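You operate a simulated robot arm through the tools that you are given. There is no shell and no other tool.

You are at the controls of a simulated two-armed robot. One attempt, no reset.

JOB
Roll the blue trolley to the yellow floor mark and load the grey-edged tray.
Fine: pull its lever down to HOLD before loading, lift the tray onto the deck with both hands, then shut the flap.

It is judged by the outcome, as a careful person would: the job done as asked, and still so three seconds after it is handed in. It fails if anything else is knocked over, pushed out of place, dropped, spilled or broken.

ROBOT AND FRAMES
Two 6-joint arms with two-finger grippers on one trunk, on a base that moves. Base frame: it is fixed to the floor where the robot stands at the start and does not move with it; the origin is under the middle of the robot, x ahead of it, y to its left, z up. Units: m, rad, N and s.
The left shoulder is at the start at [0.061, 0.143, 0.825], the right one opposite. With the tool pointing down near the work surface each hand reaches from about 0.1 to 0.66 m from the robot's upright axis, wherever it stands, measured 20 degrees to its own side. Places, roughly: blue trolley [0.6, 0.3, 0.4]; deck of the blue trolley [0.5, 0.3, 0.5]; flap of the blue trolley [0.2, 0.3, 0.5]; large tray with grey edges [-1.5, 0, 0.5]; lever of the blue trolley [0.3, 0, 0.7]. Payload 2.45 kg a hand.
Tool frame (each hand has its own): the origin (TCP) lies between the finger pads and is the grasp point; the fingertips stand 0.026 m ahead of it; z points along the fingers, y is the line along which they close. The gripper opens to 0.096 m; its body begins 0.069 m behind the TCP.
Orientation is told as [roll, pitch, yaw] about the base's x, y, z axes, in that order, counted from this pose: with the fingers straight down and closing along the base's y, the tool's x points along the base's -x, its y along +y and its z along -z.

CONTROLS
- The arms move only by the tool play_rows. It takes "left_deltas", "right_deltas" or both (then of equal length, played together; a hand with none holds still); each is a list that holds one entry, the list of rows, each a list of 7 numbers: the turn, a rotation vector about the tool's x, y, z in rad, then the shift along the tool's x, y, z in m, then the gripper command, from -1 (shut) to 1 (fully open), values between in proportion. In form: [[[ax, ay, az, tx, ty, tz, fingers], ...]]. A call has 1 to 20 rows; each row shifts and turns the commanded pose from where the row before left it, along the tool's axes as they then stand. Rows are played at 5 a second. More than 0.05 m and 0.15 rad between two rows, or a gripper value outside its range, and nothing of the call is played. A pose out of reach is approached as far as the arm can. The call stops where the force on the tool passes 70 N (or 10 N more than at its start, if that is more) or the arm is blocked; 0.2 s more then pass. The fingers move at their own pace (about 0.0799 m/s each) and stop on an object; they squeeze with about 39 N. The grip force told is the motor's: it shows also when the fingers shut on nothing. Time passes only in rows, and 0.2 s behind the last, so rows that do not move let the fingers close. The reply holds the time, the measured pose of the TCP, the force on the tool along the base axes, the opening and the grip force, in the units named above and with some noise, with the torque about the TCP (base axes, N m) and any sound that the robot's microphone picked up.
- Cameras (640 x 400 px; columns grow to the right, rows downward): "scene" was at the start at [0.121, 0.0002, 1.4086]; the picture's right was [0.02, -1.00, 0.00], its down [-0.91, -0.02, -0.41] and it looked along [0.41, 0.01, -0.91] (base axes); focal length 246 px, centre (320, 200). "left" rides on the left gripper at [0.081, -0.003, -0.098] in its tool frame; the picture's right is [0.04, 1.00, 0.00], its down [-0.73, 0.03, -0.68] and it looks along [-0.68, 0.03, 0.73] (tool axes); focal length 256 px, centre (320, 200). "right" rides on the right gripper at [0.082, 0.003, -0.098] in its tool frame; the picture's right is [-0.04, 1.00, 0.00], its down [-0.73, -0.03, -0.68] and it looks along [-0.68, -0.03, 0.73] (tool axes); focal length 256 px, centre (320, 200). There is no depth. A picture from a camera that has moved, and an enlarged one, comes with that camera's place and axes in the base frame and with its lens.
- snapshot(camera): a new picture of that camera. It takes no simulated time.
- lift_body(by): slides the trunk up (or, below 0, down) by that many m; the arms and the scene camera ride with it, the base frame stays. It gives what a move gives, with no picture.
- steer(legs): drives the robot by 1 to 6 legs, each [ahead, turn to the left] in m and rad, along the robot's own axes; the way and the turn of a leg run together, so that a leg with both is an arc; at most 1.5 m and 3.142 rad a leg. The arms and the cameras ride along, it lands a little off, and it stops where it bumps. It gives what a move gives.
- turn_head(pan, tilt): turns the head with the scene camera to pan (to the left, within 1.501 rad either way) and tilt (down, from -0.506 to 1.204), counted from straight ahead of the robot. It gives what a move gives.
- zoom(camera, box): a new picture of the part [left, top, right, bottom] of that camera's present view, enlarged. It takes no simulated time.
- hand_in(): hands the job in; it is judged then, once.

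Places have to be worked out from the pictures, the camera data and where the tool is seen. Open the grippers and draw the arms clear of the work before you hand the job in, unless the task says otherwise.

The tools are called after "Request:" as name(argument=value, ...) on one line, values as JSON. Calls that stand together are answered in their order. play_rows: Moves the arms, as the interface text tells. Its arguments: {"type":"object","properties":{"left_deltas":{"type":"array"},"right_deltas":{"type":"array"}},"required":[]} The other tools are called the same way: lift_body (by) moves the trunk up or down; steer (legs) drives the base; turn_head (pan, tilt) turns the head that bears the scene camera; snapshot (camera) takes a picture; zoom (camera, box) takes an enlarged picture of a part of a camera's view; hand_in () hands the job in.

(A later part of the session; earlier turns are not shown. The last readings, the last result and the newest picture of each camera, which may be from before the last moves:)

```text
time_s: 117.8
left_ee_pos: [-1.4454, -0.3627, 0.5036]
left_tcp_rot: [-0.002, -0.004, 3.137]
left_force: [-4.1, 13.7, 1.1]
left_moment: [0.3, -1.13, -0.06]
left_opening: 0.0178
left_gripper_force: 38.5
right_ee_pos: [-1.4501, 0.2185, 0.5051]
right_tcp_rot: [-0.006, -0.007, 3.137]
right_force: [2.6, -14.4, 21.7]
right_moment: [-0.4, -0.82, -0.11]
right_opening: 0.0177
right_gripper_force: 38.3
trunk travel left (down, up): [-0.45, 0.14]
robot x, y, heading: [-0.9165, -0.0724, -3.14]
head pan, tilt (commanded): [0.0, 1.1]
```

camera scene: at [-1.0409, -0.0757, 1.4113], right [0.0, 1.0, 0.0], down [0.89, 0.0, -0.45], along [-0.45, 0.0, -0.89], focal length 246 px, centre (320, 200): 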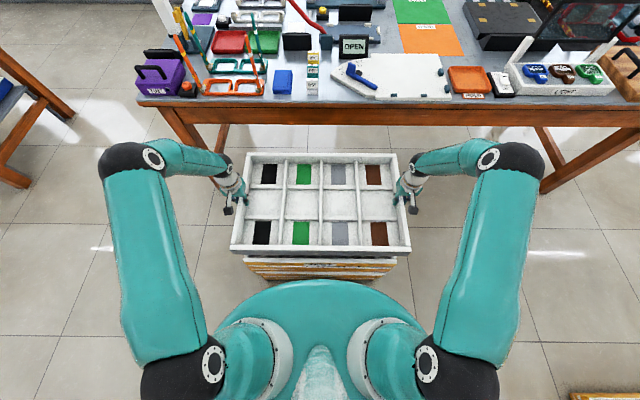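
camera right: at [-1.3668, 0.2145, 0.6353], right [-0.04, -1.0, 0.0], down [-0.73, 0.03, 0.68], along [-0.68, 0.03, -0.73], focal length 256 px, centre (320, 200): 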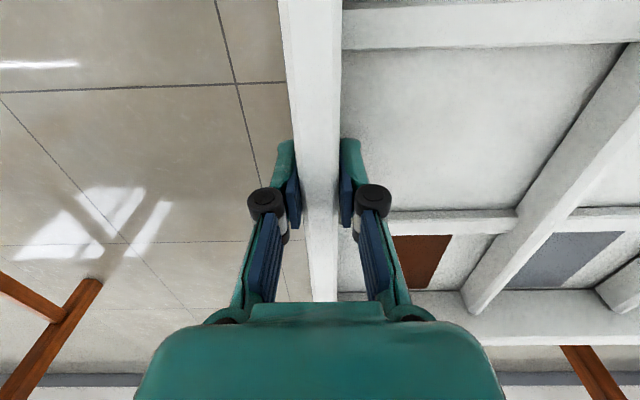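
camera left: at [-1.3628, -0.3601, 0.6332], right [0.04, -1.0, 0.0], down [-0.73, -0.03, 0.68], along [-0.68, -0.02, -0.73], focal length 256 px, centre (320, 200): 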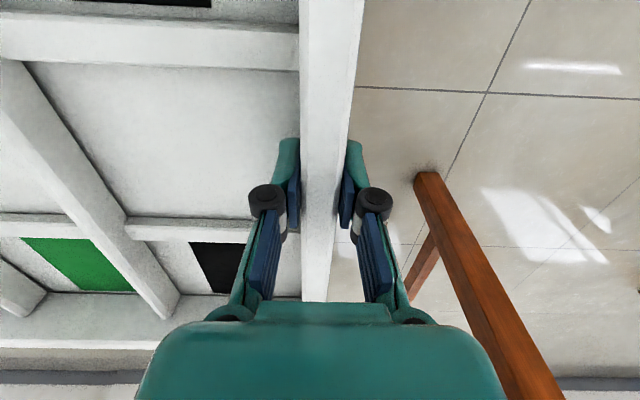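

The tray rests on the crate. Now I open the right hand, raise it 9 cm and shift it inward above the right-hand divider (y≈0.07).

Request:
play_rows(right_deltas=[[[0, 0, 0, 0, 0, -0.001, -0.2], [0, 0, 0, 0, 0, 0, 0.5], [0, 0, 0, 0, 0, 0, 1], [0, 0, 0, 0, 0, -0.02, 1], [0, 0, 0, 0, 0, -0.035, 1], [0, 0, 0, 0, 0, -0.035, 1], [0, 0, 0, 0.003, 0.049, 0, 1], [0, 0, 0, 0, 0.049, 0, 1], [0, 0, 0, 0, 0.049, 0, 1], [0, 0, 0, 0, 0, 0, 1]]])

Request:
snapshot(camera="right")

Request:
snapshot(camera="scene")

```text
time_s: 120.0
left_ee_pos: [-1.4471, -0.3638, 0.502]
left_tcp_rot: [0.0, -0.004, 3.138]
left_force: [-0.2, 2.8, 14.3]
left_moment: [-0.03, 0.2, -0.08]
left_opening: 0.0175
left_gripper_force: 38.7
right_ee_pos: [-1.447, 0.0712, 0.5929]
right_tcp_rot: [-0.006, -0.003, 3.138]
right_force: [-0.4, -0.7, -0.1]
right_moment: [0.02, 0.02, 0.01]
right_opening: 0.0961
right_gripper_force: 0.1
trunk travel left (down, up): [-0.45, 0.14]
robot x, y, heading: [-0.9147, -0.0715, -3.134]
head pan, tilt (commanded): [0.0, 1.1]
```

```text
taken
camera right: at [-1.3656, 0.0676, 0.691], right [-0.04, -1.0, 0.0], down [-0.73, 0.03, 0.68], along [-0.68, 0.03, -0.73], focal length 256 px, centre (320, 200)
```

right: 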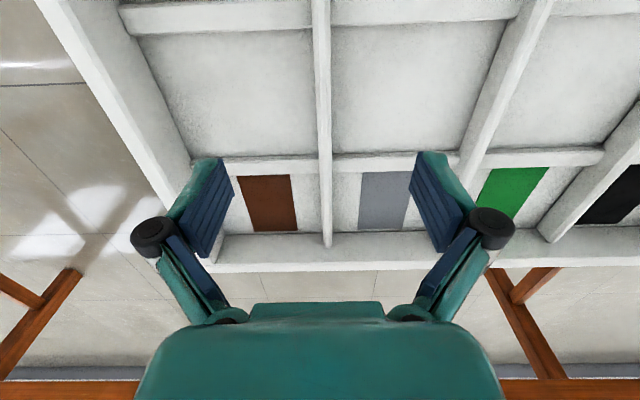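

```text
taken
camera scene: at [-1.0373, -0.0751, 1.4117], right [0.0, 1.0, 0.0], down [0.89, 0.0, -0.45], along [-0.45, 0.0, -0.89], focal length 246 px, centre (320, 200)
```

scene: 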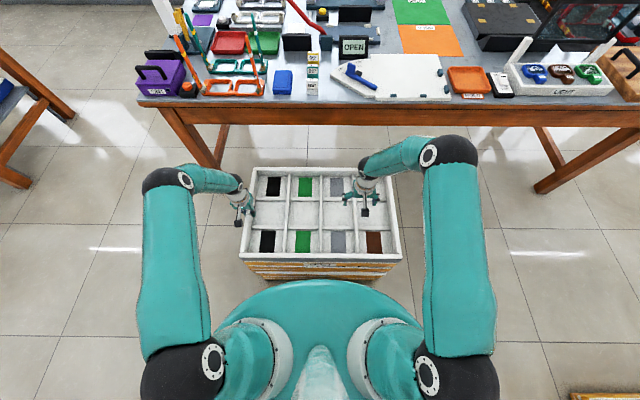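

The right hand is directly above the divider. I'll descend toward it in small steps, watching for the fingertips touching the cell floor.

Request:
play_rows(right_deltas=[[[0, 0, 0, 0, 0, 0.03, 1], [0, 0, 0, 0, 0, 0.03, 1], [0, 0, 0, 0, 0, 0.03, 1], [0, 0, 0, 0, 0, 0.006, 1], [0, 0, 0, 0, 0, 0, 1]]])

Request:
snapshot(camera="right")

```text
time_s: 121.2
left_ee_pos: [-1.4456, -0.3637, 0.5017]
left_tcp_rot: [0.0, -0.005, 3.137]
left_force: [-0.9, 4.7, 14.4]
left_moment: [0.12, 0.06, -0.06]
left_opening: 0.0176
left_gripper_force: 38.8
right_ee_pos: [-1.4458, 0.0706, 0.4958]
right_tcp_rot: [-0.005, -0.006, 3.138]
right_force: [-0.1, 0.2, -0.4]
right_moment: [0.0, 0.02, 0.02]
right_opening: 0.0961
right_gripper_force: 0.0
trunk travel left (down, up): [-0.45, 0.14]
robot x, y, heading: [-0.916, -0.0741, -3.139]
head pan, tilt (commanded): [0.0, 1.1]
```

```text
taken
camera right: at [-1.3654, 0.0686, 0.5948], right [-0.04, -1.0, 0.0], down [-0.73, 0.03, 0.68], along [-0.68, 0.03, -0.73], focal length 256 px, centre (320, 200)
```

right: 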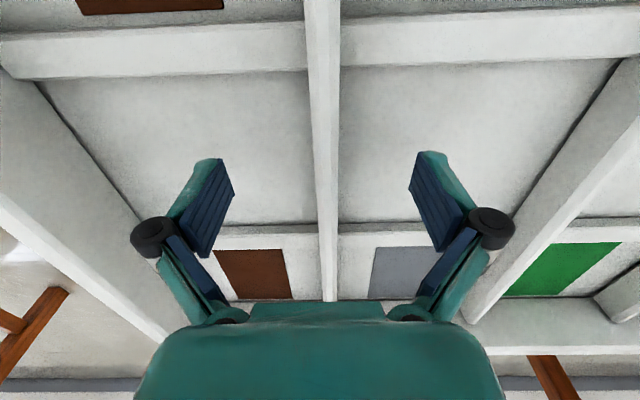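

Still no contact at z 0.496. I step down further, a few mm at a time.

Request:
play_rows(right_deltas=[[[0, 0, 0, 0, -0.002, 0.005, 1], [0, 0, 0, 0, 0, 0.004, 1], [0, 0, 0, 0, 0, 0.003, 1], [0, 0, 0, 0, 0, 0, 1]]])

Request:
zoom(camera="right", box=[160, 60, 480, 300])

```text
time_s: 122.2
left_ee_pos: [-1.4462, -0.3645, 0.5028]
left_tcp_rot: [0.0, -0.003, 3.139]
left_force: [-1.2, 4.9, 14.7]
left_moment: [0.12, -0.03, -0.08]
left_opening: 0.0178
left_gripper_force: 39.0
right_ee_pos: [-1.4461, 0.074, 0.4857]
right_tcp_rot: [-0.003, -0.006, 3.138]
right_force: [-0.6, -0.2, -0.1]
right_moment: [0.02, 0.02, -0.01]
right_opening: 0.0965
right_gripper_force: 0.0
trunk travel left (down, up): [-0.45, 0.14]
robot x, y, heading: [-0.915, -0.0716, -3.141]
head pan, tilt (commanded): [0.0, 1.1]
```

```text
1.67 times, centred on (320, 180) of right
camera zoom: at [-1.3653, 0.0705, 0.583], right [-0.04, -1.0, 0.0], down [-0.73, 0.03, 0.68], along [-0.68, 0.03, -0.73], focal length 427 px, centre (320, 233)
```

zoom: 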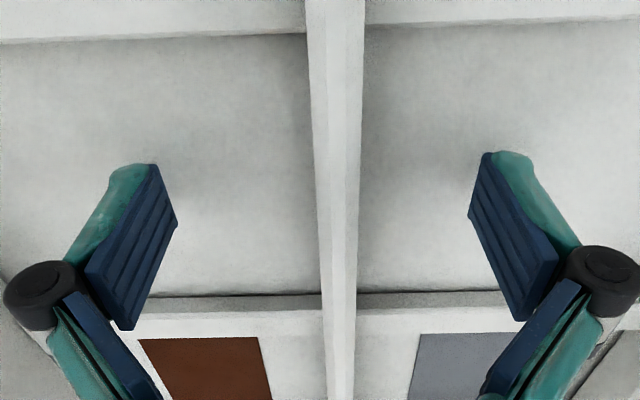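

Divider top is at about z 0.475–0.48, so I want the fingertips close to the cell floor. I continue down in 2 mm steps until light contact.

Request:
play_rows(right_deltas=[[[0, 0, 0, 0, 0, 0.003, 1], [0, 0, 0, 0, 0, 0, 1]]])

Request:
play_rows(right_deltas=[[[0, 0, 0, 0, 0, 0.003, 1], [0, 0, 0, 0, 0, 0, 1]]])

```text
time_s: 122.8
left_ee_pos: [-1.4456, -0.3632, 0.5023]
left_tcp_rot: [-0.001, -0.003, 3.137]
left_force: [0.0, 6.4, 14.0]
left_moment: [0.2, 0.02, -0.09]
left_opening: 0.0177
left_gripper_force: 39.0
right_ee_pos: [-1.4467, 0.0737, 0.4829]
right_tcp_rot: [-0.004, -0.005, 3.137]
right_force: [0.3, 0.2, 0.5]
right_moment: [0.0, 0.01, -0.01]
right_opening: 0.096
right_gripper_force: 0.0
trunk travel left (down, up): [-0.45, 0.14]
robot x, y, heading: [-0.9113, -0.0787, -3.142]
head pan, tilt (commanded): [0.0, 1.1]
```

```text
time_s: 123.5
left_ee_pos: [-1.4456, -0.362, 0.5027]
left_tcp_rot: [0.0, -0.003, 3.139]
left_force: [-1.3, 7.0, 13.2]
left_moment: [0.19, 0.08, -0.04]
left_opening: 0.0175
left_gripper_force: 38.3
right_ee_pos: [-1.4473, 0.0735, 0.4798]
right_tcp_rot: [-0.002, -0.005, 3.14]
right_force: [0.3, -0.3, -0.7]
right_moment: [0.01, 0.0, -0.01]
right_opening: 0.0958
right_gripper_force: 0.0
trunk travel left (down, up): [-0.45, 0.14]
robot x, y, heading: [-0.914, -0.0772, -3.141]
head pan, tilt (commanded): [0.0, 1.1]
```

No contact yet at 0.480; continuing down slightly.

Request:
play_rows(right_deltas=[[[0, 0, 0, 0, 0, 0.003, 1], [0, 0, 0, 0, 0, 0, 1]]])

Request:
play_rows(right_deltas=[[[0, 0, 0, 0, 0, 0.003, 1], [0, 0, 0, 0, 0, 0, 1]]])

Request:
zoom(camera="right", box=[160, 60, 480, 300])

```text
time_s: 124.0
left_ee_pos: [-1.4455, -0.3633, 0.5028]
left_tcp_rot: [0.0, -0.002, 3.138]
left_force: [-1.4, 6.3, 13.0]
left_moment: [0.19, 0.15, -0.05]
left_opening: 0.0178
left_gripper_force: 38.6
right_ee_pos: [-1.4464, 0.0735, 0.4765]
right_tcp_rot: [-0.003, -0.004, 3.139]
right_force: [0.0, -0.3, -0.1]
right_moment: [-0.01, 0.0, 0.0]
right_opening: 0.0959
right_gripper_force: 0.0
trunk travel left (down, up): [-0.45, 0.14]
robot x, y, heading: [-0.9142, -0.0711, -3.141]
head pan, tilt (commanded): [0.0, 1.1]
```

```text
time_s: 124.7
left_ee_pos: [-1.4455, -0.3636, 0.5027]
left_tcp_rot: [0.0, -0.003, 3.138]
left_force: [-5.5, 7.0, 8.1]
left_moment: [0.1, -0.65, -0.06]
left_opening: 0.0176
left_gripper_force: 39.8
right_ee_pos: [-1.4466, 0.0737, 0.4744]
right_tcp_rot: [-0.006, -0.005, 3.139]
right_force: [3.1, -1.9, 9.5]
right_moment: [-0.51, -0.09, 0.14]
right_opening: 0.0961
right_gripper_force: 0.1
trunk travel left (down, up): [-0.45, 0.14]
robot x, y, heading: [-0.9171, -0.073, -3.137]
head pan, tilt (commanded): [0.0, 1.1]
```

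```text
1.67 times, centred on (320, 180) of right
camera zoom: at [-1.3654, 0.0701, 0.5714], right [-0.04, -1.0, 0.0], down [-0.73, 0.03, 0.68], along [-0.68, 0.03, -0.73], focal length 427 px, centre (320, 233)
```

zoom: 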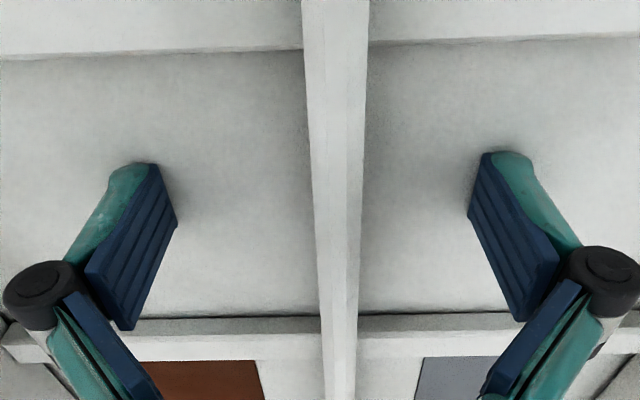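

Light contact with the cell floor at z 0.4744. I back up 2 mm, centre 4 mm toward the divider and close the right hand on it.

Request:
play_rows(right_deltas=[[[0, 0, 0, 0, 0.004, -0.003, 1], [0, 0, 0, 0, 0, 0, 0.4], [0, 0, 0, 0, 0, 0, -0.2], [0, 0, 0, 0, 0, 0, -0.6], [0, 0, 0, 0, 0, 0, -1], [0, 0, 0, 0, 0, 0, -1], [0, 0, 0, 0, 0, 0, -1], [0, 0, 0, 0, 0, 0, -1]]])

Request:
snapshot(camera="right")

```text
time_s: 125.8
left_ee_pos: [-1.443, -0.3642, 0.5028]
left_tcp_rot: [-0.007, -0.007, 3.137]
left_force: [-10.9, 1.4, -17.3]
left_moment: [-0.01, -0.55, 0.06]
left_opening: 0.0177
left_gripper_force: 38.7
right_ee_pos: [-1.4544, 0.0629, 0.4895]
right_tcp_rot: [-0.001, -0.028, 3.141]
right_force: [12.8, -21.0, 75.9]
right_moment: [-1.04, -1.12, -0.24]
right_opening: 0.0369
right_gripper_force: 32.9
trunk travel left (down, up): [-0.45, 0.14]
robot x, y, heading: [-0.9149, -0.0712, -3.138]
head pan, tilt (commanded): [0.0, 1.1]
stopped in row 5 (right hand): the force on the tool passed its limit at 80 N (the readings are from after the stop); the commanded pose is now the measured one
```

```text
taken
camera right: at [-1.3705, 0.0592, 0.5848], right [-0.04, -1.0, 0.0], down [-0.71, 0.03, 0.7], along [-0.7, 0.03, -0.71], focal length 256 px, centre (320, 200)
```

right: 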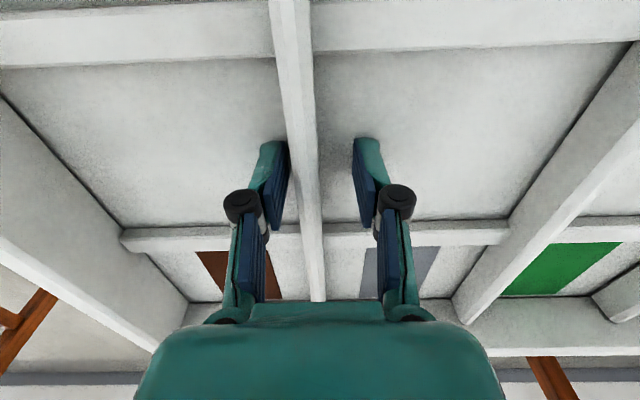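

Closing made the fingertips swing lower and press on the cell floor (80 N stop) – the dividers are too shallow for a good grip. I'll raise and open the right hand at once, then check the tray hasn't shifted.

Request:
play_rows(right_deltas=[[[0, 0, 0, 0, 0, -0.008, -0.4], [0, 0, 0, 0, 0, -0.012, 0.2], [0, 0, 0, 0, 0, -0.02, 0.8], [0, 0, 0, 0, 0, -0.03, 1], [0, 0, 0, 0, 0, -0.04, 1], [0, 0, 0, 0, 0, 0, 1]]])

Request:
snapshot(camera="scene")

Request:
zoom(camera="scene", box=[220, 130, 430, 290])

```text
time_s: 127.2
left_ee_pos: [-1.4457, -0.3626, 0.5023]
left_tcp_rot: [-0.005, -0.005, 3.139]
left_force: [6.4, -3.7, 18.0]
left_moment: [-0.15, 0.49, -0.06]
left_opening: 0.0181
left_gripper_force: 38.7
right_ee_pos: [-1.4492, 0.0666, 0.5902]
right_tcp_rot: [-0.003, -0.011, 3.138]
right_force: [0.0, 0.0, -1.1]
right_moment: [-0.04, 0.0, 0.05]
right_opening: 0.096
right_gripper_force: 0.0
trunk travel left (down, up): [-0.45, 0.14]
robot x, y, heading: [-0.9126, -0.0738, -3.141]
head pan, tilt (commanded): [0.0, 1.1]
```

```text
taken
camera scene: at [-1.0364, -0.0752, 1.4118], right [0.0, 1.0, 0.0], down [0.89, 0.0, -0.45], along [-0.45, 0.0, -0.89], focal length 246 px, centre (320, 200)
```

scene: 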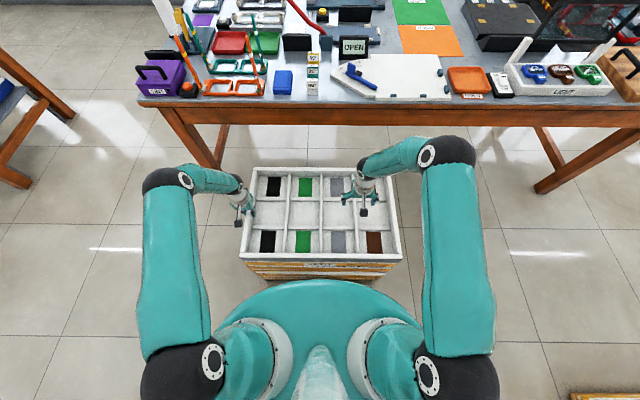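

```text
2.50 times, centred on (325, 210) of scene
camera zoom: at [-1.0364, -0.0752, 1.4118], right [0.0, 1.0, 0.0], down [0.89, 0.0, -0.45], along [-0.45, 0.0, -0.89], focal length 615 px, centre (308, 175)
```

zoom: 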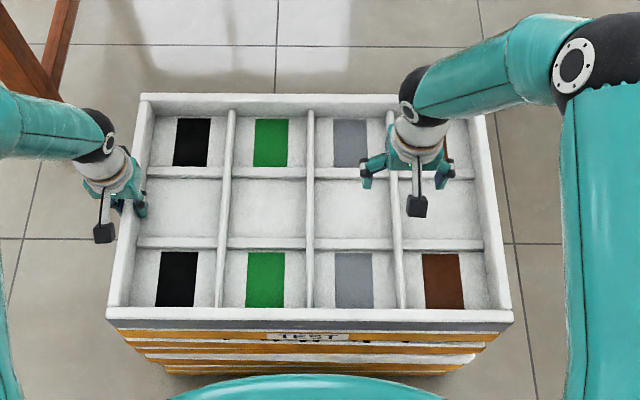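

The tray is unmoved. New plan: grip the tray's near long wall with both hands (closer to the middle, far from the trolley handle). I open the left hand, raise both, and bring them over the near wall.

Request:
play_rows(left_deltas=[[[0, 0, 0, 0, 0, -0.001, 0], [0, 0, 0, 0, 0, 0, 1], [0, 0, 0, 0, 0, 0, 1], [0, 0, 0, 0, 0, -0.03, 1], [0, 0, 0, 0, 0, -0.045, 1], [0, 0, 0, 0, 0, -0.045, 1], [0, 0, 0, 0, 0, -0.045, 1], [0, 0, 0, 0.0298, -0.0293, 0, 1], [0, 0, 0, 0.0298, -0.0293, 0, 1], [0, 0, 0, 0.0298, -0.0293, 0, 1], [0, 0, 0, 0.0298, -0.0293, 0, 1], [0, 0, 0, 0.0298, -0.0293, 0, 1], [0, 0, 0, 0.0298, -0.0293, 0, 1], [0, 0, 0, 0, 0, 0, 1]]], right_deltas=[[[0, 0, 0, 0, 0, 0, 1], [0, 0, 0, 0, 0, 0, 1], [0, 0, 0, 0, 0, 0, 1], [0, 0, 0, 0, 0, -0.02, 1], [0, 0, 0, 0, 0, -0.02, 1], [0, 0, 0, 0, 0, -0.02, 1], [0, 0, 0, 0, 0, -0.02, 1], [0, 0, 0, 0.0303, 0.0057, 0, 1], [0, 0, 0, 0.0303, 0.0057, 0, 1], [0, 0, 0, 0.0303, 0.0057, 0, 1], [0, 0, 0, 0.0303, 0.0057, 0, 1], [0, 0, 0, 0.0303, 0.0057, 0, 1], [0, 0, 0, 0.0303, 0.0057, 0, 1], [0, 0, 0, 0, 0, 0, 1]]])

Request:
snapshot(camera="scene")

```text
time_s: 130.2
left_ee_pos: [-1.2653, -0.1875, 0.6657]
left_tcp_rot: [-0.004, -0.002, 3.137]
left_force: [0.7, 0.0, 0.0]
left_moment: [0.0, -0.02, -0.01]
left_opening: 0.0959
left_gripper_force: 0.1
right_ee_pos: [-1.265, 0.0317, 0.6671]
right_tcp_rot: [-0.001, -0.009, 3.137]
right_force: [-1.1, 0.1, 0.4]
right_moment: [-0.01, 0.0, 0.02]
right_opening: 0.0958
right_gripper_force: 0.0
trunk travel left (down, up): [-0.45, 0.14]
robot x, y, heading: [-0.9159, -0.0752, -3.137]
head pan, tilt (commanded): [0.0, 1.1]
```

```text
taken
camera scene: at [-1.0387, -0.0757, 1.4115], right [0.0, 1.0, 0.0], down [0.89, 0.0, -0.45], along [-0.45, 0.0, -0.89], focal length 246 px, centre (320, 200)
```

scene: 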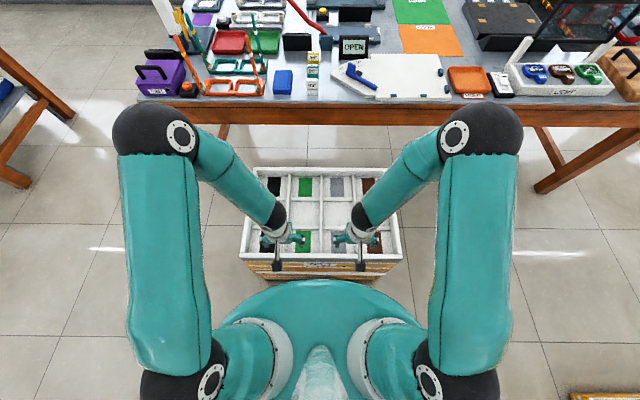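

Hands are above the near wall with elbows well up. Now I rotate the hands 90° (left clockwise, right counter-clockwise seen from above) so the fingers close across the near wall.

Request:
play_rows(left_deltas=[[[0, 0, 0.1428, 0, 0, 0, 1], [0, 0, 0.1428, 0, 0, 0, 1], [0, 0, 0.1428, 0, 0, 0, 1], [0, 0, 0.1428, 0, 0, 0, 1], [0, 0, 0.1428, 0, 0, 0, 1], [0, 0, 0.1428, 0, 0, 0, 1], [0, 0, 0.1428, 0, 0, 0, 1], [0, 0, 0.1428, 0, 0, 0, 1], [0, 0, 0.1428, 0, 0, 0, 1], [0, 0, 0.1428, 0, 0, 0, 1], [0, 0, 0.1428, 0, 0, 0, 1], [0, 0, 0, 0, 0, 0, 1]]], right_deltas=[[[0, 0, -0.1428, 0, 0, 0, 1], [0, 0, -0.1428, 0, 0, 0, 1], [0, 0, -0.1428, 0, 0, 0, 1], [0, 0, -0.1428, 0, 0, 0, 1], [0, 0, -0.1428, 0, 0, 0, 1], [0, 0, -0.1428, 0, 0, 0, 1], [0, 0, -0.1428, 0, 0, 0, 1], [0, 0, -0.1428, 0, 0, 0, 1], [0, 0, -0.1428, 0, 0, 0, 1], [0, 0, -0.1428, 0, 0, 0, 1], [0, 0, -0.1428, 0, 0, 0, 1], [0, 0, 0, 0, 0, 0, 1]]])

Request:
snapshot(camera="scene")

Request:
snapshot(camera="left")

Request:
snapshot(camera="right")

```text
time_s: 132.8
left_ee_pos: [-1.266, -0.1886, 0.667]
left_tcp_rot: [0.001, -0.003, 1.566]
left_force: [-0.8, 0.4, 0.6]
left_moment: [0.0, -0.02, 0.0]
left_opening: 0.0959
left_gripper_force: 0.0
right_ee_pos: [-1.2667, 0.0322, 0.668]
right_tcp_rot: [-0.011, 0.001, -1.573]
right_force: [-0.1, 0.4, -0.1]
right_moment: [0.0, 0.01, -0.02]
right_opening: 0.0962
right_gripper_force: 0.0
trunk travel left (down, up): [-0.45, 0.14]
robot x, y, heading: [-0.9122, -0.0749, -3.147]
head pan, tilt (commanded): [0.0, 1.1]
```

```text
taken
camera scene: at [-1.0384, -0.0757, 1.4116], right [0.0, 1.0, 0.0], down [0.89, 0.0, -0.45], along [-0.45, 0.0, -0.89], focal length 246 px, centre (320, 200)
```

scene: 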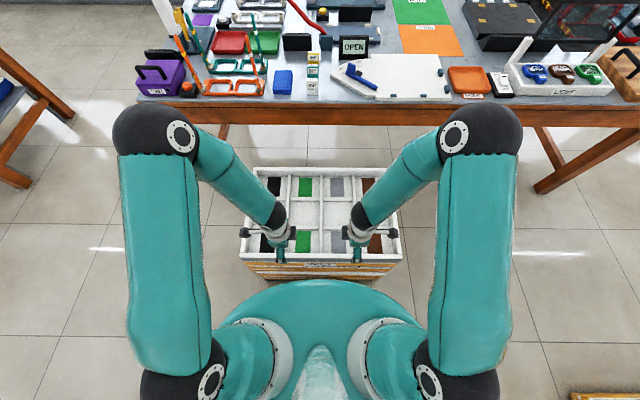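

```text
taken
camera left: at [-1.2619, -0.2689, 0.7648], right [-1.0, -0.03, 0.0], down [-0.02, 0.73, 0.68], along [-0.03, 0.68, -0.73], focal length 256 px, centre (320, 200)
```

left: 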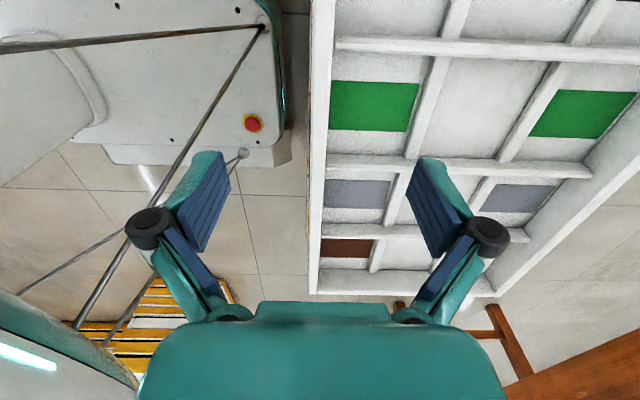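

```text
taken
camera right: at [-1.2627, 0.1135, 0.7659], right [1.0, -0.04, -0.01], down [-0.02, -0.73, 0.68], along [-0.04, -0.68, -0.74], focal length 256 px, centre (320, 200)
```

right: 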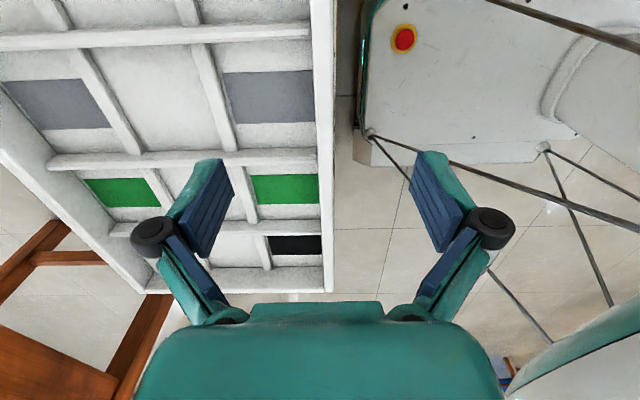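

The hands straddle the near wall well (offsets of a few mm). I can also see the base front is just ~5 cm from the crates, so I won't drive any closer. Lower both hands to z≈0.502.

Request:
play_rows(left_deltas=[[[0, 0, 0, 0, 0.004, 0.03, 1], [0, 0, 0, 0, 0, 0.03, 1], [0, 0, 0, 0, 0, 0.03, 1], [0, 0, 0, 0, 0, 0.03, 1], [0, 0, 0, 0, 0, 0.03, 1], [0, 0, 0, 0, 0, 0.014, 1], [0, 0, 0, 0, 0, 0, 1]]], right_deltas=[[[0.01, 0, 0, 0, 0.001, 0.03, 1], [0, 0, 0, 0, 0, 0.03, 1], [0, 0, 0, 0, 0, 0.03, 1], [0, 0, 0, 0, 0, 0.03, 1], [0, 0, 0, 0, 0, 0.03, 1], [0, 0, 0, 0, 0, 0.014, 1], [0, 0, 0, 0, 0, 0, 1]]])

Request:
snapshot(camera="left")

Request:
snapshot(camera="right")

```text
time_s: 134.4
left_ee_pos: [-1.2694, -0.1877, 0.503]
left_tcp_rot: [0.002, -0.005, 1.568]
left_force: [0.1, -0.5, 0.1]
left_moment: [0.0, -0.06, 0.0]
left_opening: 0.096
left_gripper_force: 0.1
right_ee_pos: [-1.2686, 0.0317, 0.5043]
right_tcp_rot: [-0.021, 0.002, -1.574]
right_force: [0.1, -0.2, 0.2]
right_moment: [0.01, -0.04, 0.02]
right_opening: 0.096
right_gripper_force: 0.1
trunk travel left (down, up): [-0.45, 0.14]
robot x, y, heading: [-0.912, -0.0768, -3.135]
head pan, tilt (commanded): [0.0, 1.1]
```

```text
taken
camera left: at [-1.2661, -0.2682, 0.5998], right [-1.0, -0.04, 0.0], down [-0.03, 0.73, 0.68], along [-0.03, 0.68, -0.73], focal length 256 px, centre (320, 200)
```

left: 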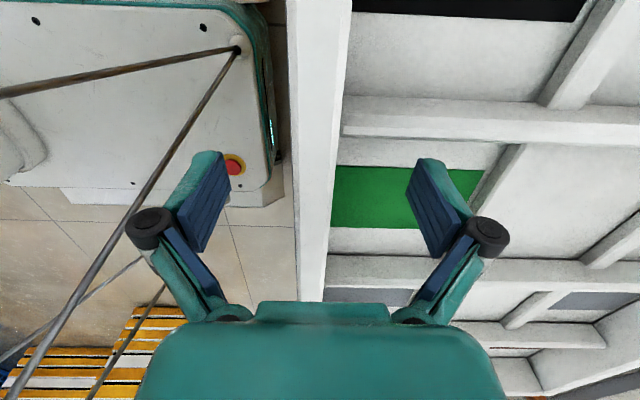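

```text
taken
camera right: at [-1.2638, 0.1137, 0.602], right [1.0, -0.04, -0.02], down [-0.02, -0.73, 0.68], along [-0.05, -0.68, -0.73], focal length 256 px, centre (320, 200)
```

right: 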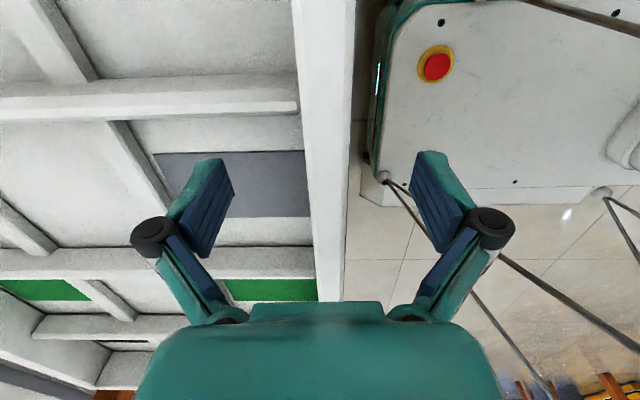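

Near wall is between the fingers of both hands. I level the right hand slightly and close both grippers.

Request:
play_rows(left_deltas=[[[0, 0, 0, 0, -0.001, 0.001, 1], [0, 0, 0, 0, 0, 0, 0.4], [0, 0, 0, 0, 0, 0, -0.2], [0, 0, 0, 0, 0, 0, -0.6], [0, 0, 0, 0, 0, 0, -1], [0, 0, 0, 0, 0, 0, -1], [0, 0, 0, 0, 0, 0, -1]]], right_deltas=[[[-0.021, 0, 0, 0, 0.003, 0.001, 1], [0, 0, 0, 0, 0, 0, 0.4], [0, 0, 0, 0, 0, 0, -0.2], [0, 0, 0, 0, 0, 0, -0.6], [0, 0, 0, 0, 0, 0, -1], [0, 0, 0, 0, 0, 0, -1], [0, 0, 0, 0, 0, 0, -1]]])

Request:
snapshot(camera="left")

Request:
snapshot(camera="right")

```text
time_s: 136.0
left_ee_pos: [-1.267, -0.1881, 0.5012]
left_tcp_rot: [0.0, -0.003, 1.566]
left_force: [7.2, -0.7, 1.0]
left_moment: [0.12, -0.11, -0.19]
left_opening: 0.0175
left_gripper_force: 39.3
right_ee_pos: [-1.2657, 0.0315, 0.5028]
right_tcp_rot: [-0.001, 0.002, -1.573]
right_force: [0.7, 0.4, -0.4]
right_moment: [-0.13, 0.0, -0.18]
right_opening: 0.0177
right_gripper_force: 39.2
trunk travel left (down, up): [-0.45, 0.14]
robot x, y, heading: [-0.9112, -0.0742, -3.135]
head pan, tilt (commanded): [0.0, 1.1]
```

```text
taken
camera left: at [-1.2645, -0.2682, 0.5993], right [-1.0, -0.04, 0.0], down [-0.03, 0.73, 0.68], along [-0.02, 0.68, -0.73], focal length 256 px, centre (320, 200)
```

left: 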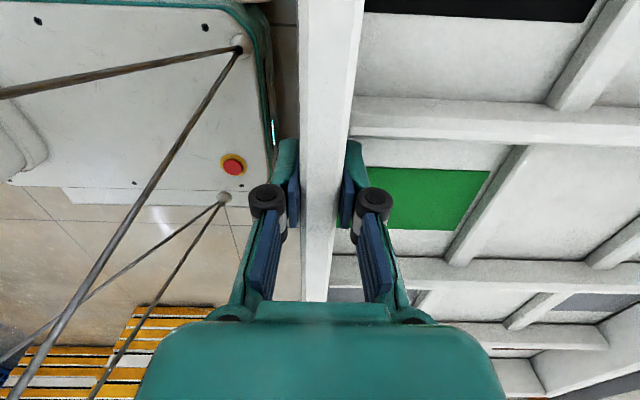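

```text
taken
camera right: at [-1.2628, 0.1139, 0.6015], right [1.0, -0.04, 0.0], down [-0.03, -0.73, 0.68], along [-0.03, -0.68, -0.74], focal length 256 px, centre (320, 200)
```

right: 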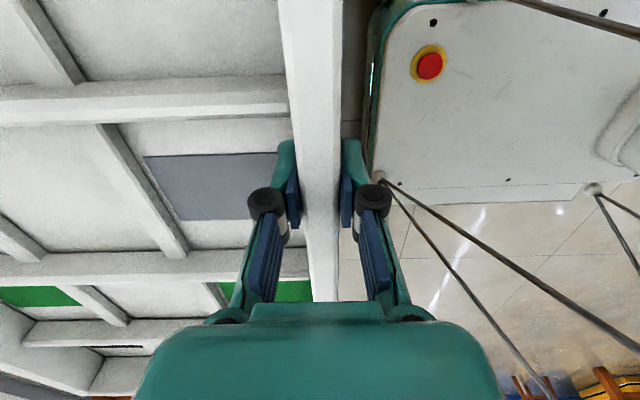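

Both hands grip the near wall firmly. I lift very slowly a couple of centimetres and check for sag.

Request:
play_rows(left_deltas=[[[0, 0, 0, 0, 0, -0.004, -1], [0, 0, 0, 0, 0, -0.006, -1], [0, 0, 0, 0, 0, -0.008, -1], [0, 0, 0, 0, 0, -0.008, -1], [0, 0, 0, 0, 0, 0, -1]]], right_deltas=[[[0, 0, 0, 0, 0, -0.004, -1], [0, 0, 0, 0, 0, -0.006, -1], [0, 0, 0, 0, 0, -0.008, -1], [0, 0, 0, 0, 0, -0.008, -1], [0, 0, 0, 0, 0, 0, -1]]])

Request:
snapshot(camera="scene")

Request:
snapshot(camera="left")

Request:
snapshot(camera="right")

```text
time_s: 137.2
left_ee_pos: [-1.2688, -0.1881, 0.5273]
left_tcp_rot: [0.002, -0.003, 1.567]
left_force: [4.1, -0.3, -12.0]
left_moment: [-0.83, -0.71, -0.54]
left_opening: 0.0178
left_gripper_force: 39.1
right_ee_pos: [-1.2666, 0.0311, 0.5292]
right_tcp_rot: [0.0, 0.003, -1.576]
right_force: [-4.1, 1.2, 4.5]
right_moment: [-1.12, -0.46, -0.49]
right_opening: 0.0177
right_gripper_force: 38.5
trunk travel left (down, up): [-0.45, 0.14]
robot x, y, heading: [-0.9175, -0.0754, -3.137]
head pan, tilt (commanded): [0.0, 1.1]
```

```text
taken
camera scene: at [-1.0392, -0.0757, 1.4115], right [0.0, 1.0, 0.0], down [0.89, 0.0, -0.45], along [-0.45, 0.0, -0.89], focal length 246 px, centre (320, 200)
```

scene: 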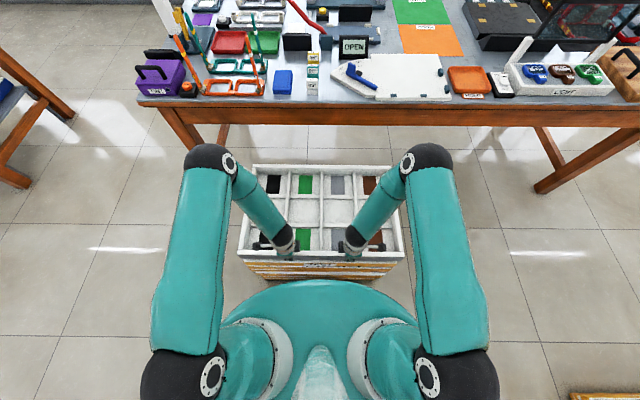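

```text
taken
camera left: at [-1.2655, -0.2683, 0.6256], right [-1.0, -0.04, 0.0], down [-0.03, 0.73, 0.68], along [-0.03, 0.68, -0.73], focal length 256 px, centre (320, 200)
```

left: 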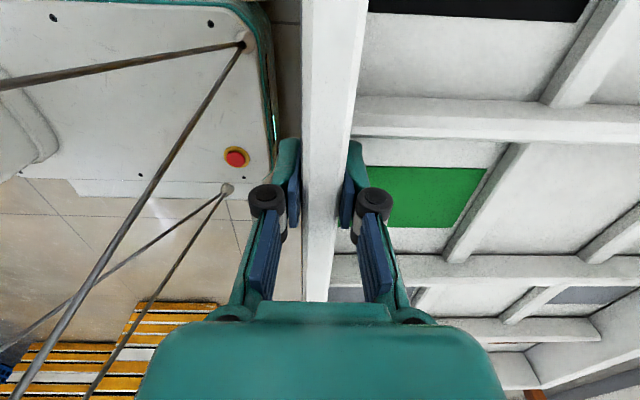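

```text
taken
camera right: at [-1.2632, 0.1138, 0.627], right [1.0, -0.04, 0.0], down [-0.03, -0.73, 0.68], along [-0.03, -0.68, -0.74], focal length 256 px, centre (320, 200)
```

right: 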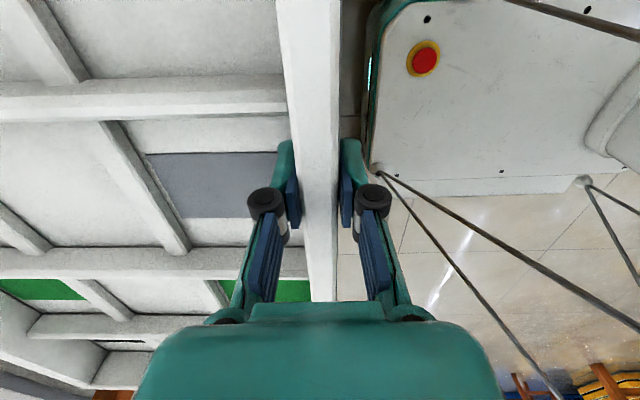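

Tray lifts level with no visible sag (total load ~7.5 N, moments modest). I continue lifting to about z 0.60 and then back away.

Request:
play_rows(left_deltas=[[[0, 0, 0, 0, 0, -0.009, -1], [0, 0, 0, 0, 0, -0.015, -1], [0, 0, 0, 0, 0, -0.02, -1], [0, 0, 0, 0, 0, -0.02, -1], [0, 0, 0, 0, 0, -0.01, -1], [0, 0, 0, 0, 0, 0, -1]]], right_deltas=[[[0, 0, 0, 0, 0, -0.01, -1], [0, 0, 0, 0, 0, -0.015, -1], [0, 0, 0, 0, 0, -0.02, -1], [0, 0, 0, 0, 0, -0.02, -1], [0, 0, 0, 0, 0, -0.01, -1], [0, 0, 0, 0, 0, 0, -1]]])

Request:
snapshot(camera="scene")

Request:
snapshot(camera="right")

```text
time_s: 138.6
left_ee_pos: [-1.2698, -0.1873, 0.6027]
left_tcp_rot: [-0.001, -0.005, 1.567]
left_force: [5.3, 13.1, -3.3]
left_moment: [-0.2, -0.73, -0.61]
left_opening: 0.0179
left_gripper_force: 39.1
right_ee_pos: [-1.2666, 0.0322, 0.6027]
right_tcp_rot: [0.002, 0.0, -1.572]
right_force: [-5.5, -13.8, -3.4]
right_moment: [0.12, -0.45, -0.53]
right_opening: 0.0181
right_gripper_force: 39.2
trunk travel left (down, up): [-0.45, 0.14]
robot x, y, heading: [-0.9149, -0.0742, -3.139]
head pan, tilt (commanded): [0.0, 1.1]
```

```text
taken
camera scene: at [-1.0392, -0.0757, 1.4115], right [0.0, 1.0, 0.0], down [0.89, 0.0, -0.45], along [-0.45, 0.0, -0.89], focal length 246 px, centre (320, 200)
```

scene: 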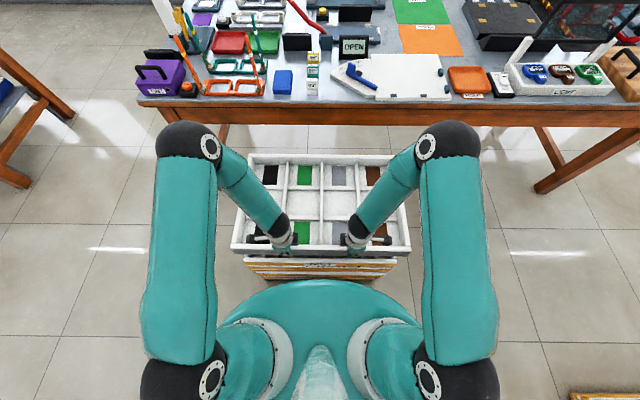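

```text
taken
camera right: at [-1.2631, 0.1138, 0.7015], right [1.0, -0.04, 0.0], down [-0.03, -0.73, 0.68], along [-0.03, -0.68, -0.73], focal length 256 px, centre (320, 200)
```

right: 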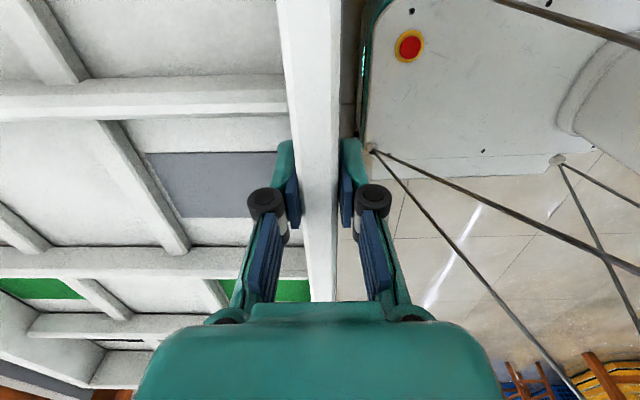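

The tray is steady. I back up 0.2 m, then raise the trunk by 0.14 m to gain carrying height.

Request:
steer(legs=[[-0.2, 0]])

Request:
lift_body(by=0.14)

Request:
snapshot(camera="scene")

```text
time_s: 140.2
left_ee_pos: [-1.0683, -0.1883, 0.6028]
left_tcp_rot: [0.001, -0.007, 1.567]
left_force: [4.8, 17.8, -7.1]
left_moment: [-0.25, -0.67, -0.5]
left_opening: 0.018
left_gripper_force: 39.4
right_ee_pos: [-1.066, 0.0315, 0.6034]
right_tcp_rot: [0.001, -0.001, -1.573]
right_force: [-5.4, -18.5, 0.5]
right_moment: [-0.61, -0.42, -0.52]
right_opening: 0.0178
right_gripper_force: 39.0
trunk travel left (down, up): [-0.45, 0.14]
robot x, y, heading: [-0.7137, -0.0695, -3.134]
head pan, tilt (commanded): [0.0, 1.1]
```

```text
time_s: 141.9
left_ee_pos: [-1.0682, -0.1864, 0.7423]
left_tcp_rot: [-0.002, -0.008, 1.567]
left_force: [3.4, -0.5, -0.8]
left_moment: [0.33, -0.68, -0.32]
left_opening: 0.0176
left_gripper_force: 39.3
right_ee_pos: [-1.0658, 0.0332, 0.7432]
right_tcp_rot: [-0.001, 0.002, -1.573]
right_force: [-3.2, 1.4, -5.2]
right_moment: [0.13, -0.5, -0.41]
right_opening: 0.0177
right_gripper_force: 38.4
trunk travel left (down, up): [-0.59, 0.0]
robot x, y, heading: [-0.7147, -0.0756, -3.138]
head pan, tilt (commanded): [0.0, 1.1]
```

```text
taken
camera scene: at [-0.8395, -0.075, 1.5514], right [-0.01, 1.0, 0.0], down [0.89, 0.0, -0.45], along [-0.45, 0.0, -0.89], focal length 246 px, centre (320, 200)
```

scene: 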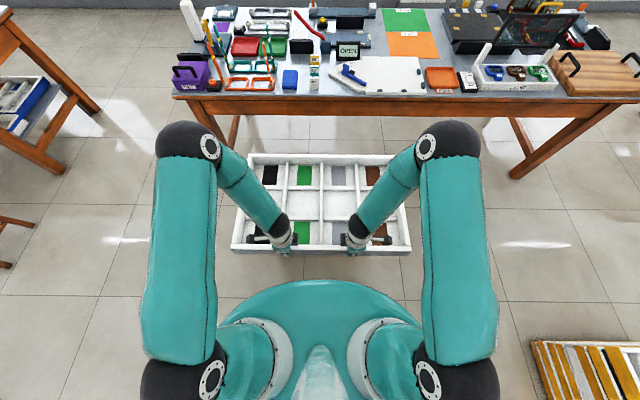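

Now I raise both arms together by another 0.16 m so the tray's underside clears the trolley's handle.

Request:
play_rows(left_deltas=[[[0, 0, 0, 0, 0, -0.01, -1], [0, 0, 0, 0, 0, -0.02, -1], [0, 0, 0, 0, 0, -0.02, -1], [0, 0, 0, 0, 0, -0.02, -1], [0, 0, 0, 0, 0, -0.02, -1], [0, 0, 0, 0, 0, -0.02, -1], [0, 0, 0, 0, 0, -0.02, -1], [0, 0, 0, 0, 0, -0.02, -1], [0, 0, 0, 0, 0, -0.01, -1], [0, 0, 0, 0, 0, 0, -1]]], right_deltas=[[[0, 0, 0, 0, 0, -0.01, -1], [0, 0, 0, 0, 0, -0.02, -1], [0, 0, 0, 0, 0, -0.02, -1], [0, 0, 0, 0, 0, -0.02, -1], [0, 0, 0, 0, 0, -0.02, -1], [0, 0, 0, 0, 0, -0.02, -1], [0, 0, 0, 0, 0, -0.02, -1], [0, 0, 0, 0, 0, -0.02, -1], [0, 0, 0, 0, 0, -0.01, -1], [0, 0, 0, 0, 0, 0, -1]]])

Request:
snapshot(camera="scene")

Request:
snapshot(camera="left")

```text
time_s: 144.1
left_ee_pos: [-1.0683, -0.1884, 0.9032]
left_tcp_rot: [0.0, -0.008, 1.568]
left_force: [4.9, 9.6, -0.6]
left_moment: [0.98, -0.68, -0.31]
left_opening: 0.0177
left_gripper_force: 39.1
right_ee_pos: [-1.067, 0.032, 0.9029]
right_tcp_rot: [-0.001, 0.001, -1.575]
right_force: [-3.8, -8.5, -6.0]
right_moment: [-0.48, -0.49, -0.54]
right_opening: 0.0176
right_gripper_force: 39.3
trunk travel left (down, up): [-0.59, 0.0]
robot x, y, heading: [-0.7158, -0.0708, -3.133]
head pan, tilt (commanded): [0.0, 1.1]
```

```text
taken
camera scene: at [-0.8392, -0.075, 1.5515], right [-0.01, 1.0, 0.0], down [0.89, 0.0, -0.45], along [-0.45, 0.0, -0.89], focal length 246 px, centre (320, 200)
```

scene: 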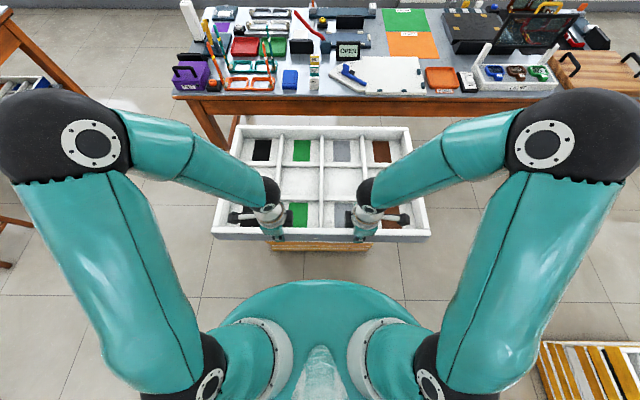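

```text
taken
camera left: at [-1.0654, -0.2687, 1.0002], right [-1.0, -0.04, 0.0], down [-0.03, 0.73, 0.68], along [-0.02, 0.68, -0.73], focal length 256 px, centre (320, 200)
```

left: 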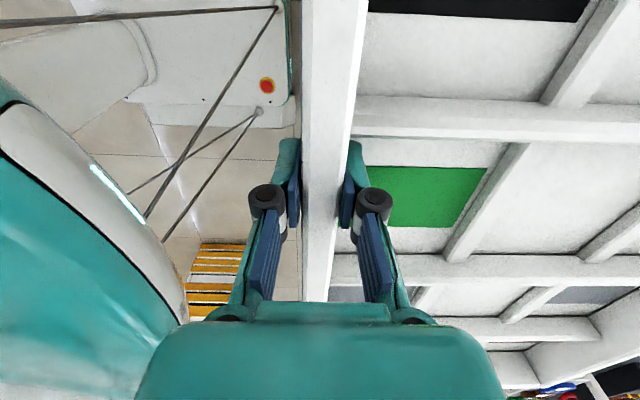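

Tray at carrying height (underside ≈0.84), well held. I back up a bit more and start turning left in small legs.

Request:
steer(legs=[[-0.15, 0]])

Request:
steer(legs=[[0, 0.4]])

Request:
steer(legs=[[0, 0.4]])

Request:
snapshot(camera="scene")

```text
time_s: 145.5
left_ee_pos: [-0.9169, -0.1873, 0.9029]
left_tcp_rot: [0.002, -0.008, 1.567]
left_force: [3.9, 10.9, -2.3]
left_moment: [0.0, -0.6, -0.41]
left_opening: 0.0176
left_gripper_force: 38.9
right_ee_pos: [-0.9136, 0.0316, 0.9039]
right_tcp_rot: [-0.002, 0.001, -1.573]
right_force: [-3.2, -11.6, -2.8]
right_moment: [0.04, -0.45, -0.4]
right_opening: 0.0176
right_gripper_force: 39.1
trunk travel left (down, up): [-0.59, 0.0]
robot x, y, heading: [-0.5675, -0.0738, -3.139]
head pan, tilt (commanded): [0.0, 1.1]
```

```text
time_s: 147.2
left_ee_pos: [-0.8415, -0.3138, 0.9034]
left_tcp_rot: [0.0, -0.006, 1.963]
left_force: [2.5, 2.4, -0.1]
left_moment: [0.49, -0.48, -0.32]
left_opening: 0.0178
left_gripper_force: 39.0
right_ee_pos: [-0.925, -0.1112, 0.9041]
right_tcp_rot: [0.0, 0.001, -1.175]
right_force: [-2.2, -1.9, -6.7]
right_moment: [0.47, -0.34, -0.36]
right_opening: 0.0179
right_gripper_force: 39.2
trunk travel left (down, up): [-0.59, 0.0]
robot x, y, heading: [-0.5702, -0.0555, -2.739]
head pan, tilt (commanded): [0.0, 1.1]
```

```text
time_s: 148.9
left_ee_pos: [-0.7195, -0.4006, 0.9031]
left_tcp_rot: [0.0, -0.006, 2.366]
left_force: [0.8, 3.0, -0.6]
left_moment: [0.67, -0.15, -0.27]
left_opening: 0.0177
left_gripper_force: 39.5
right_ee_pos: [-0.8749, -0.2463, 0.9043]
right_tcp_rot: [0.001, -0.001, -0.774]
right_force: [-0.5, -3.5, -5.6]
right_moment: [0.6, -0.28, -0.28]
right_opening: 0.0177
right_gripper_force: 39.4
trunk travel left (down, up): [-0.59, 0.0]
robot x, y, heading: [-0.5813, -0.0432, -2.335]
head pan, tilt (commanded): [0.0, 1.1]
```

```text
taken
camera scene: at [-0.6669, -0.1333, 1.5515], right [-0.72, 0.69, 0.0], down [0.62, 0.64, -0.45], along [-0.31, -0.33, -0.89], focal length 246 px, centre (320, 200)
```

scene: 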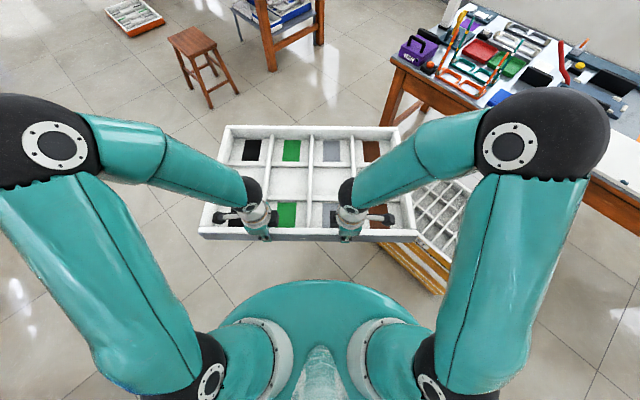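

The tray rides steadily as I turn. I continue turning left in small legs.

Request:
steer(legs=[[0, 0.4]])

Request:
steer(legs=[[0, 0.4]])

Request:
steer(legs=[[0, 0.4]])

Request:
snapshot(camera="scene")

```text
time_s: 150.7
left_ee_pos: [-0.5689, -0.4288, 0.9028]
left_tcp_rot: [-0.002, -0.006, 2.769]
left_force: [0.7, 2.0, -2.0]
left_moment: [0.7, 0.12, -0.24]
left_opening: 0.018
left_gripper_force: 39.1
right_ee_pos: [-0.7739, -0.3488, 0.9049]
right_tcp_rot: [0.001, 0.0, -0.373]
right_force: [-0.2, -1.0, -4.7]
right_moment: [0.52, -0.3, -0.27]
right_opening: 0.0176
right_gripper_force: 39.0
trunk travel left (down, up): [-0.59, 0.0]
robot x, y, heading: [-0.5986, -0.0362, -1.938]
head pan, tilt (commanded): [0.0, 1.1]
```

```text
time_s: 152.4
left_ee_pos: [-0.4165, -0.3845, 0.9043]
left_tcp_rot: [-0.002, -0.006, -3.109]
left_force: [-1.7, 1.8, 1.5]
left_moment: [0.52, 0.47, -0.22]
left_opening: 0.0178
left_gripper_force: 39.0
right_ee_pos: [-0.6369, -0.3916, 0.9039]
right_tcp_rot: [0.001, 0.0, 0.035]
right_force: [1.8, -2.0, -6.7]
right_moment: [0.61, 0.53, -0.15]
right_opening: 0.018
right_gripper_force: 38.7
trunk travel left (down, up): [-0.59, 0.0]
robot x, y, heading: [-0.617, -0.0414, -1.528]
head pan, tilt (commanded): [0.0, 1.1]
```

```text
time_s: 154.1
left_ee_pos: [-0.3002, -0.2782, 0.9054]
left_tcp_rot: [-0.002, -0.004, -2.708]
left_force: [-2.4, 2.1, 2.7]
left_moment: [0.18, 0.94, -0.34]
left_opening: 0.0177
left_gripper_force: 39.2
right_ee_pos: [-0.5001, -0.3684, 0.9049]
right_tcp_rot: [0.001, -0.001, 0.432]
right_force: [2.6, -2.6, -9.4]
right_moment: [0.24, 0.78, -0.18]
right_opening: 0.0179
right_gripper_force: 38.9
trunk travel left (down, up): [-0.59, 0.0]
robot x, y, heading: [-0.6336, -0.0437, -1.131]
head pan, tilt (commanded): [0.0, 1.1]
```

```text
taken
camera scene: at [-0.5806, -0.1575, 1.5516], right [-0.91, -0.42, 0.0], down [-0.38, 0.81, -0.45], along [0.19, -0.41, -0.89], focal length 246 px, centre (320, 200)
```

scene: 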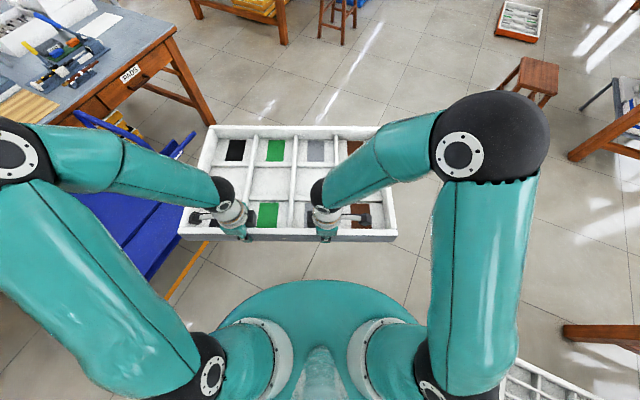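

Now the remaining ~1.13 rad to face the trolley.

Request:
steer(legs=[[0, 0.4]])

Request:
steer(legs=[[0, 0.4]])

Request:
steer(legs=[[0, 0.33]])

Request:
snapshot(camera="scene")

```text
time_s: 155.9
left_ee_pos: [-0.2338, -0.1286, 0.9049]
left_tcp_rot: [-0.004, -0.005, -2.304]
left_force: [-3.1, 0.6, 0.3]
left_moment: [-0.01, 0.74, -0.36]
left_opening: 0.0177
left_gripper_force: 39.2
right_ee_pos: [-0.3829, -0.2909, 0.9069]
right_tcp_rot: [-0.001, 0.0, 0.835]
right_force: [2.5, -0.8, -6.7]
right_moment: [0.14, 0.67, -0.28]
right_opening: 0.0179
right_gripper_force: 38.9
trunk travel left (down, up): [-0.59, 0.0]
robot x, y, heading: [-0.6442, -0.057, -0.728]
head pan, tilt (commanded): [0.0, 1.1]
```

```text
time_s: 157.6
left_ee_pos: [-0.2357, 0.0362, 0.9052]
left_tcp_rot: [-0.001, -0.005, -1.903]
left_force: [-1.2, 0.1, 0.9]
left_moment: [-0.22, 0.67, -0.33]
left_opening: 0.0177
left_gripper_force: 39.1
right_ee_pos: [-0.3091, -0.1699, 0.9064]
right_tcp_rot: [0.0, -0.002, 1.238]
right_force: [1.5, -1.2, -6.6]
right_moment: [-0.09, 0.67, -0.18]
right_opening: 0.0177
right_gripper_force: 38.3
trunk travel left (down, up): [-0.59, 0.0]
robot x, y, heading: [-0.6427, -0.0766, -0.328]
head pan, tilt (commanded): [0.0, 1.1]
```

```text
time_s: 159.2
left_ee_pos: [-0.294, 0.1646, 0.9058]
left_tcp_rot: [-0.003, -0.005, -1.575]
left_force: [-2.8, -2.2, 4.0]
left_moment: [-0.74, 0.57, -0.34]
left_opening: 0.0178
left_gripper_force: 38.8
right_ee_pos: [-0.2968, -0.0552, 0.9062]
right_tcp_rot: [0.0, 0.002, 1.565]
right_force: [2.1, 1.9, -9.4]
right_moment: [-0.69, 0.61, -0.12]
right_opening: 0.0176
right_gripper_force: 38.8
trunk travel left (down, up): [-0.59, 0.0]
robot x, y, heading: [-0.6467, -0.0899, 0.003]
head pan, tilt (commanded): [0.0, 1.1]
```

```text
taken
camera scene: at [-0.5219, -0.0901, 1.5515], right [0.0, -1.0, 0.0], down [-0.89, 0.0, -0.45], along [0.45, 0.0, -0.89], focal length 246 px, centre (320, 200)
```

scene: 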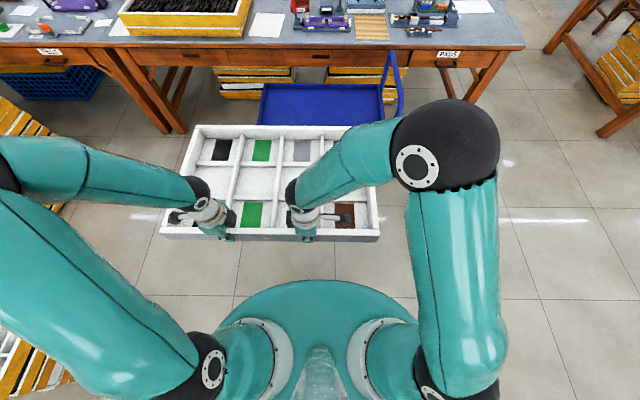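

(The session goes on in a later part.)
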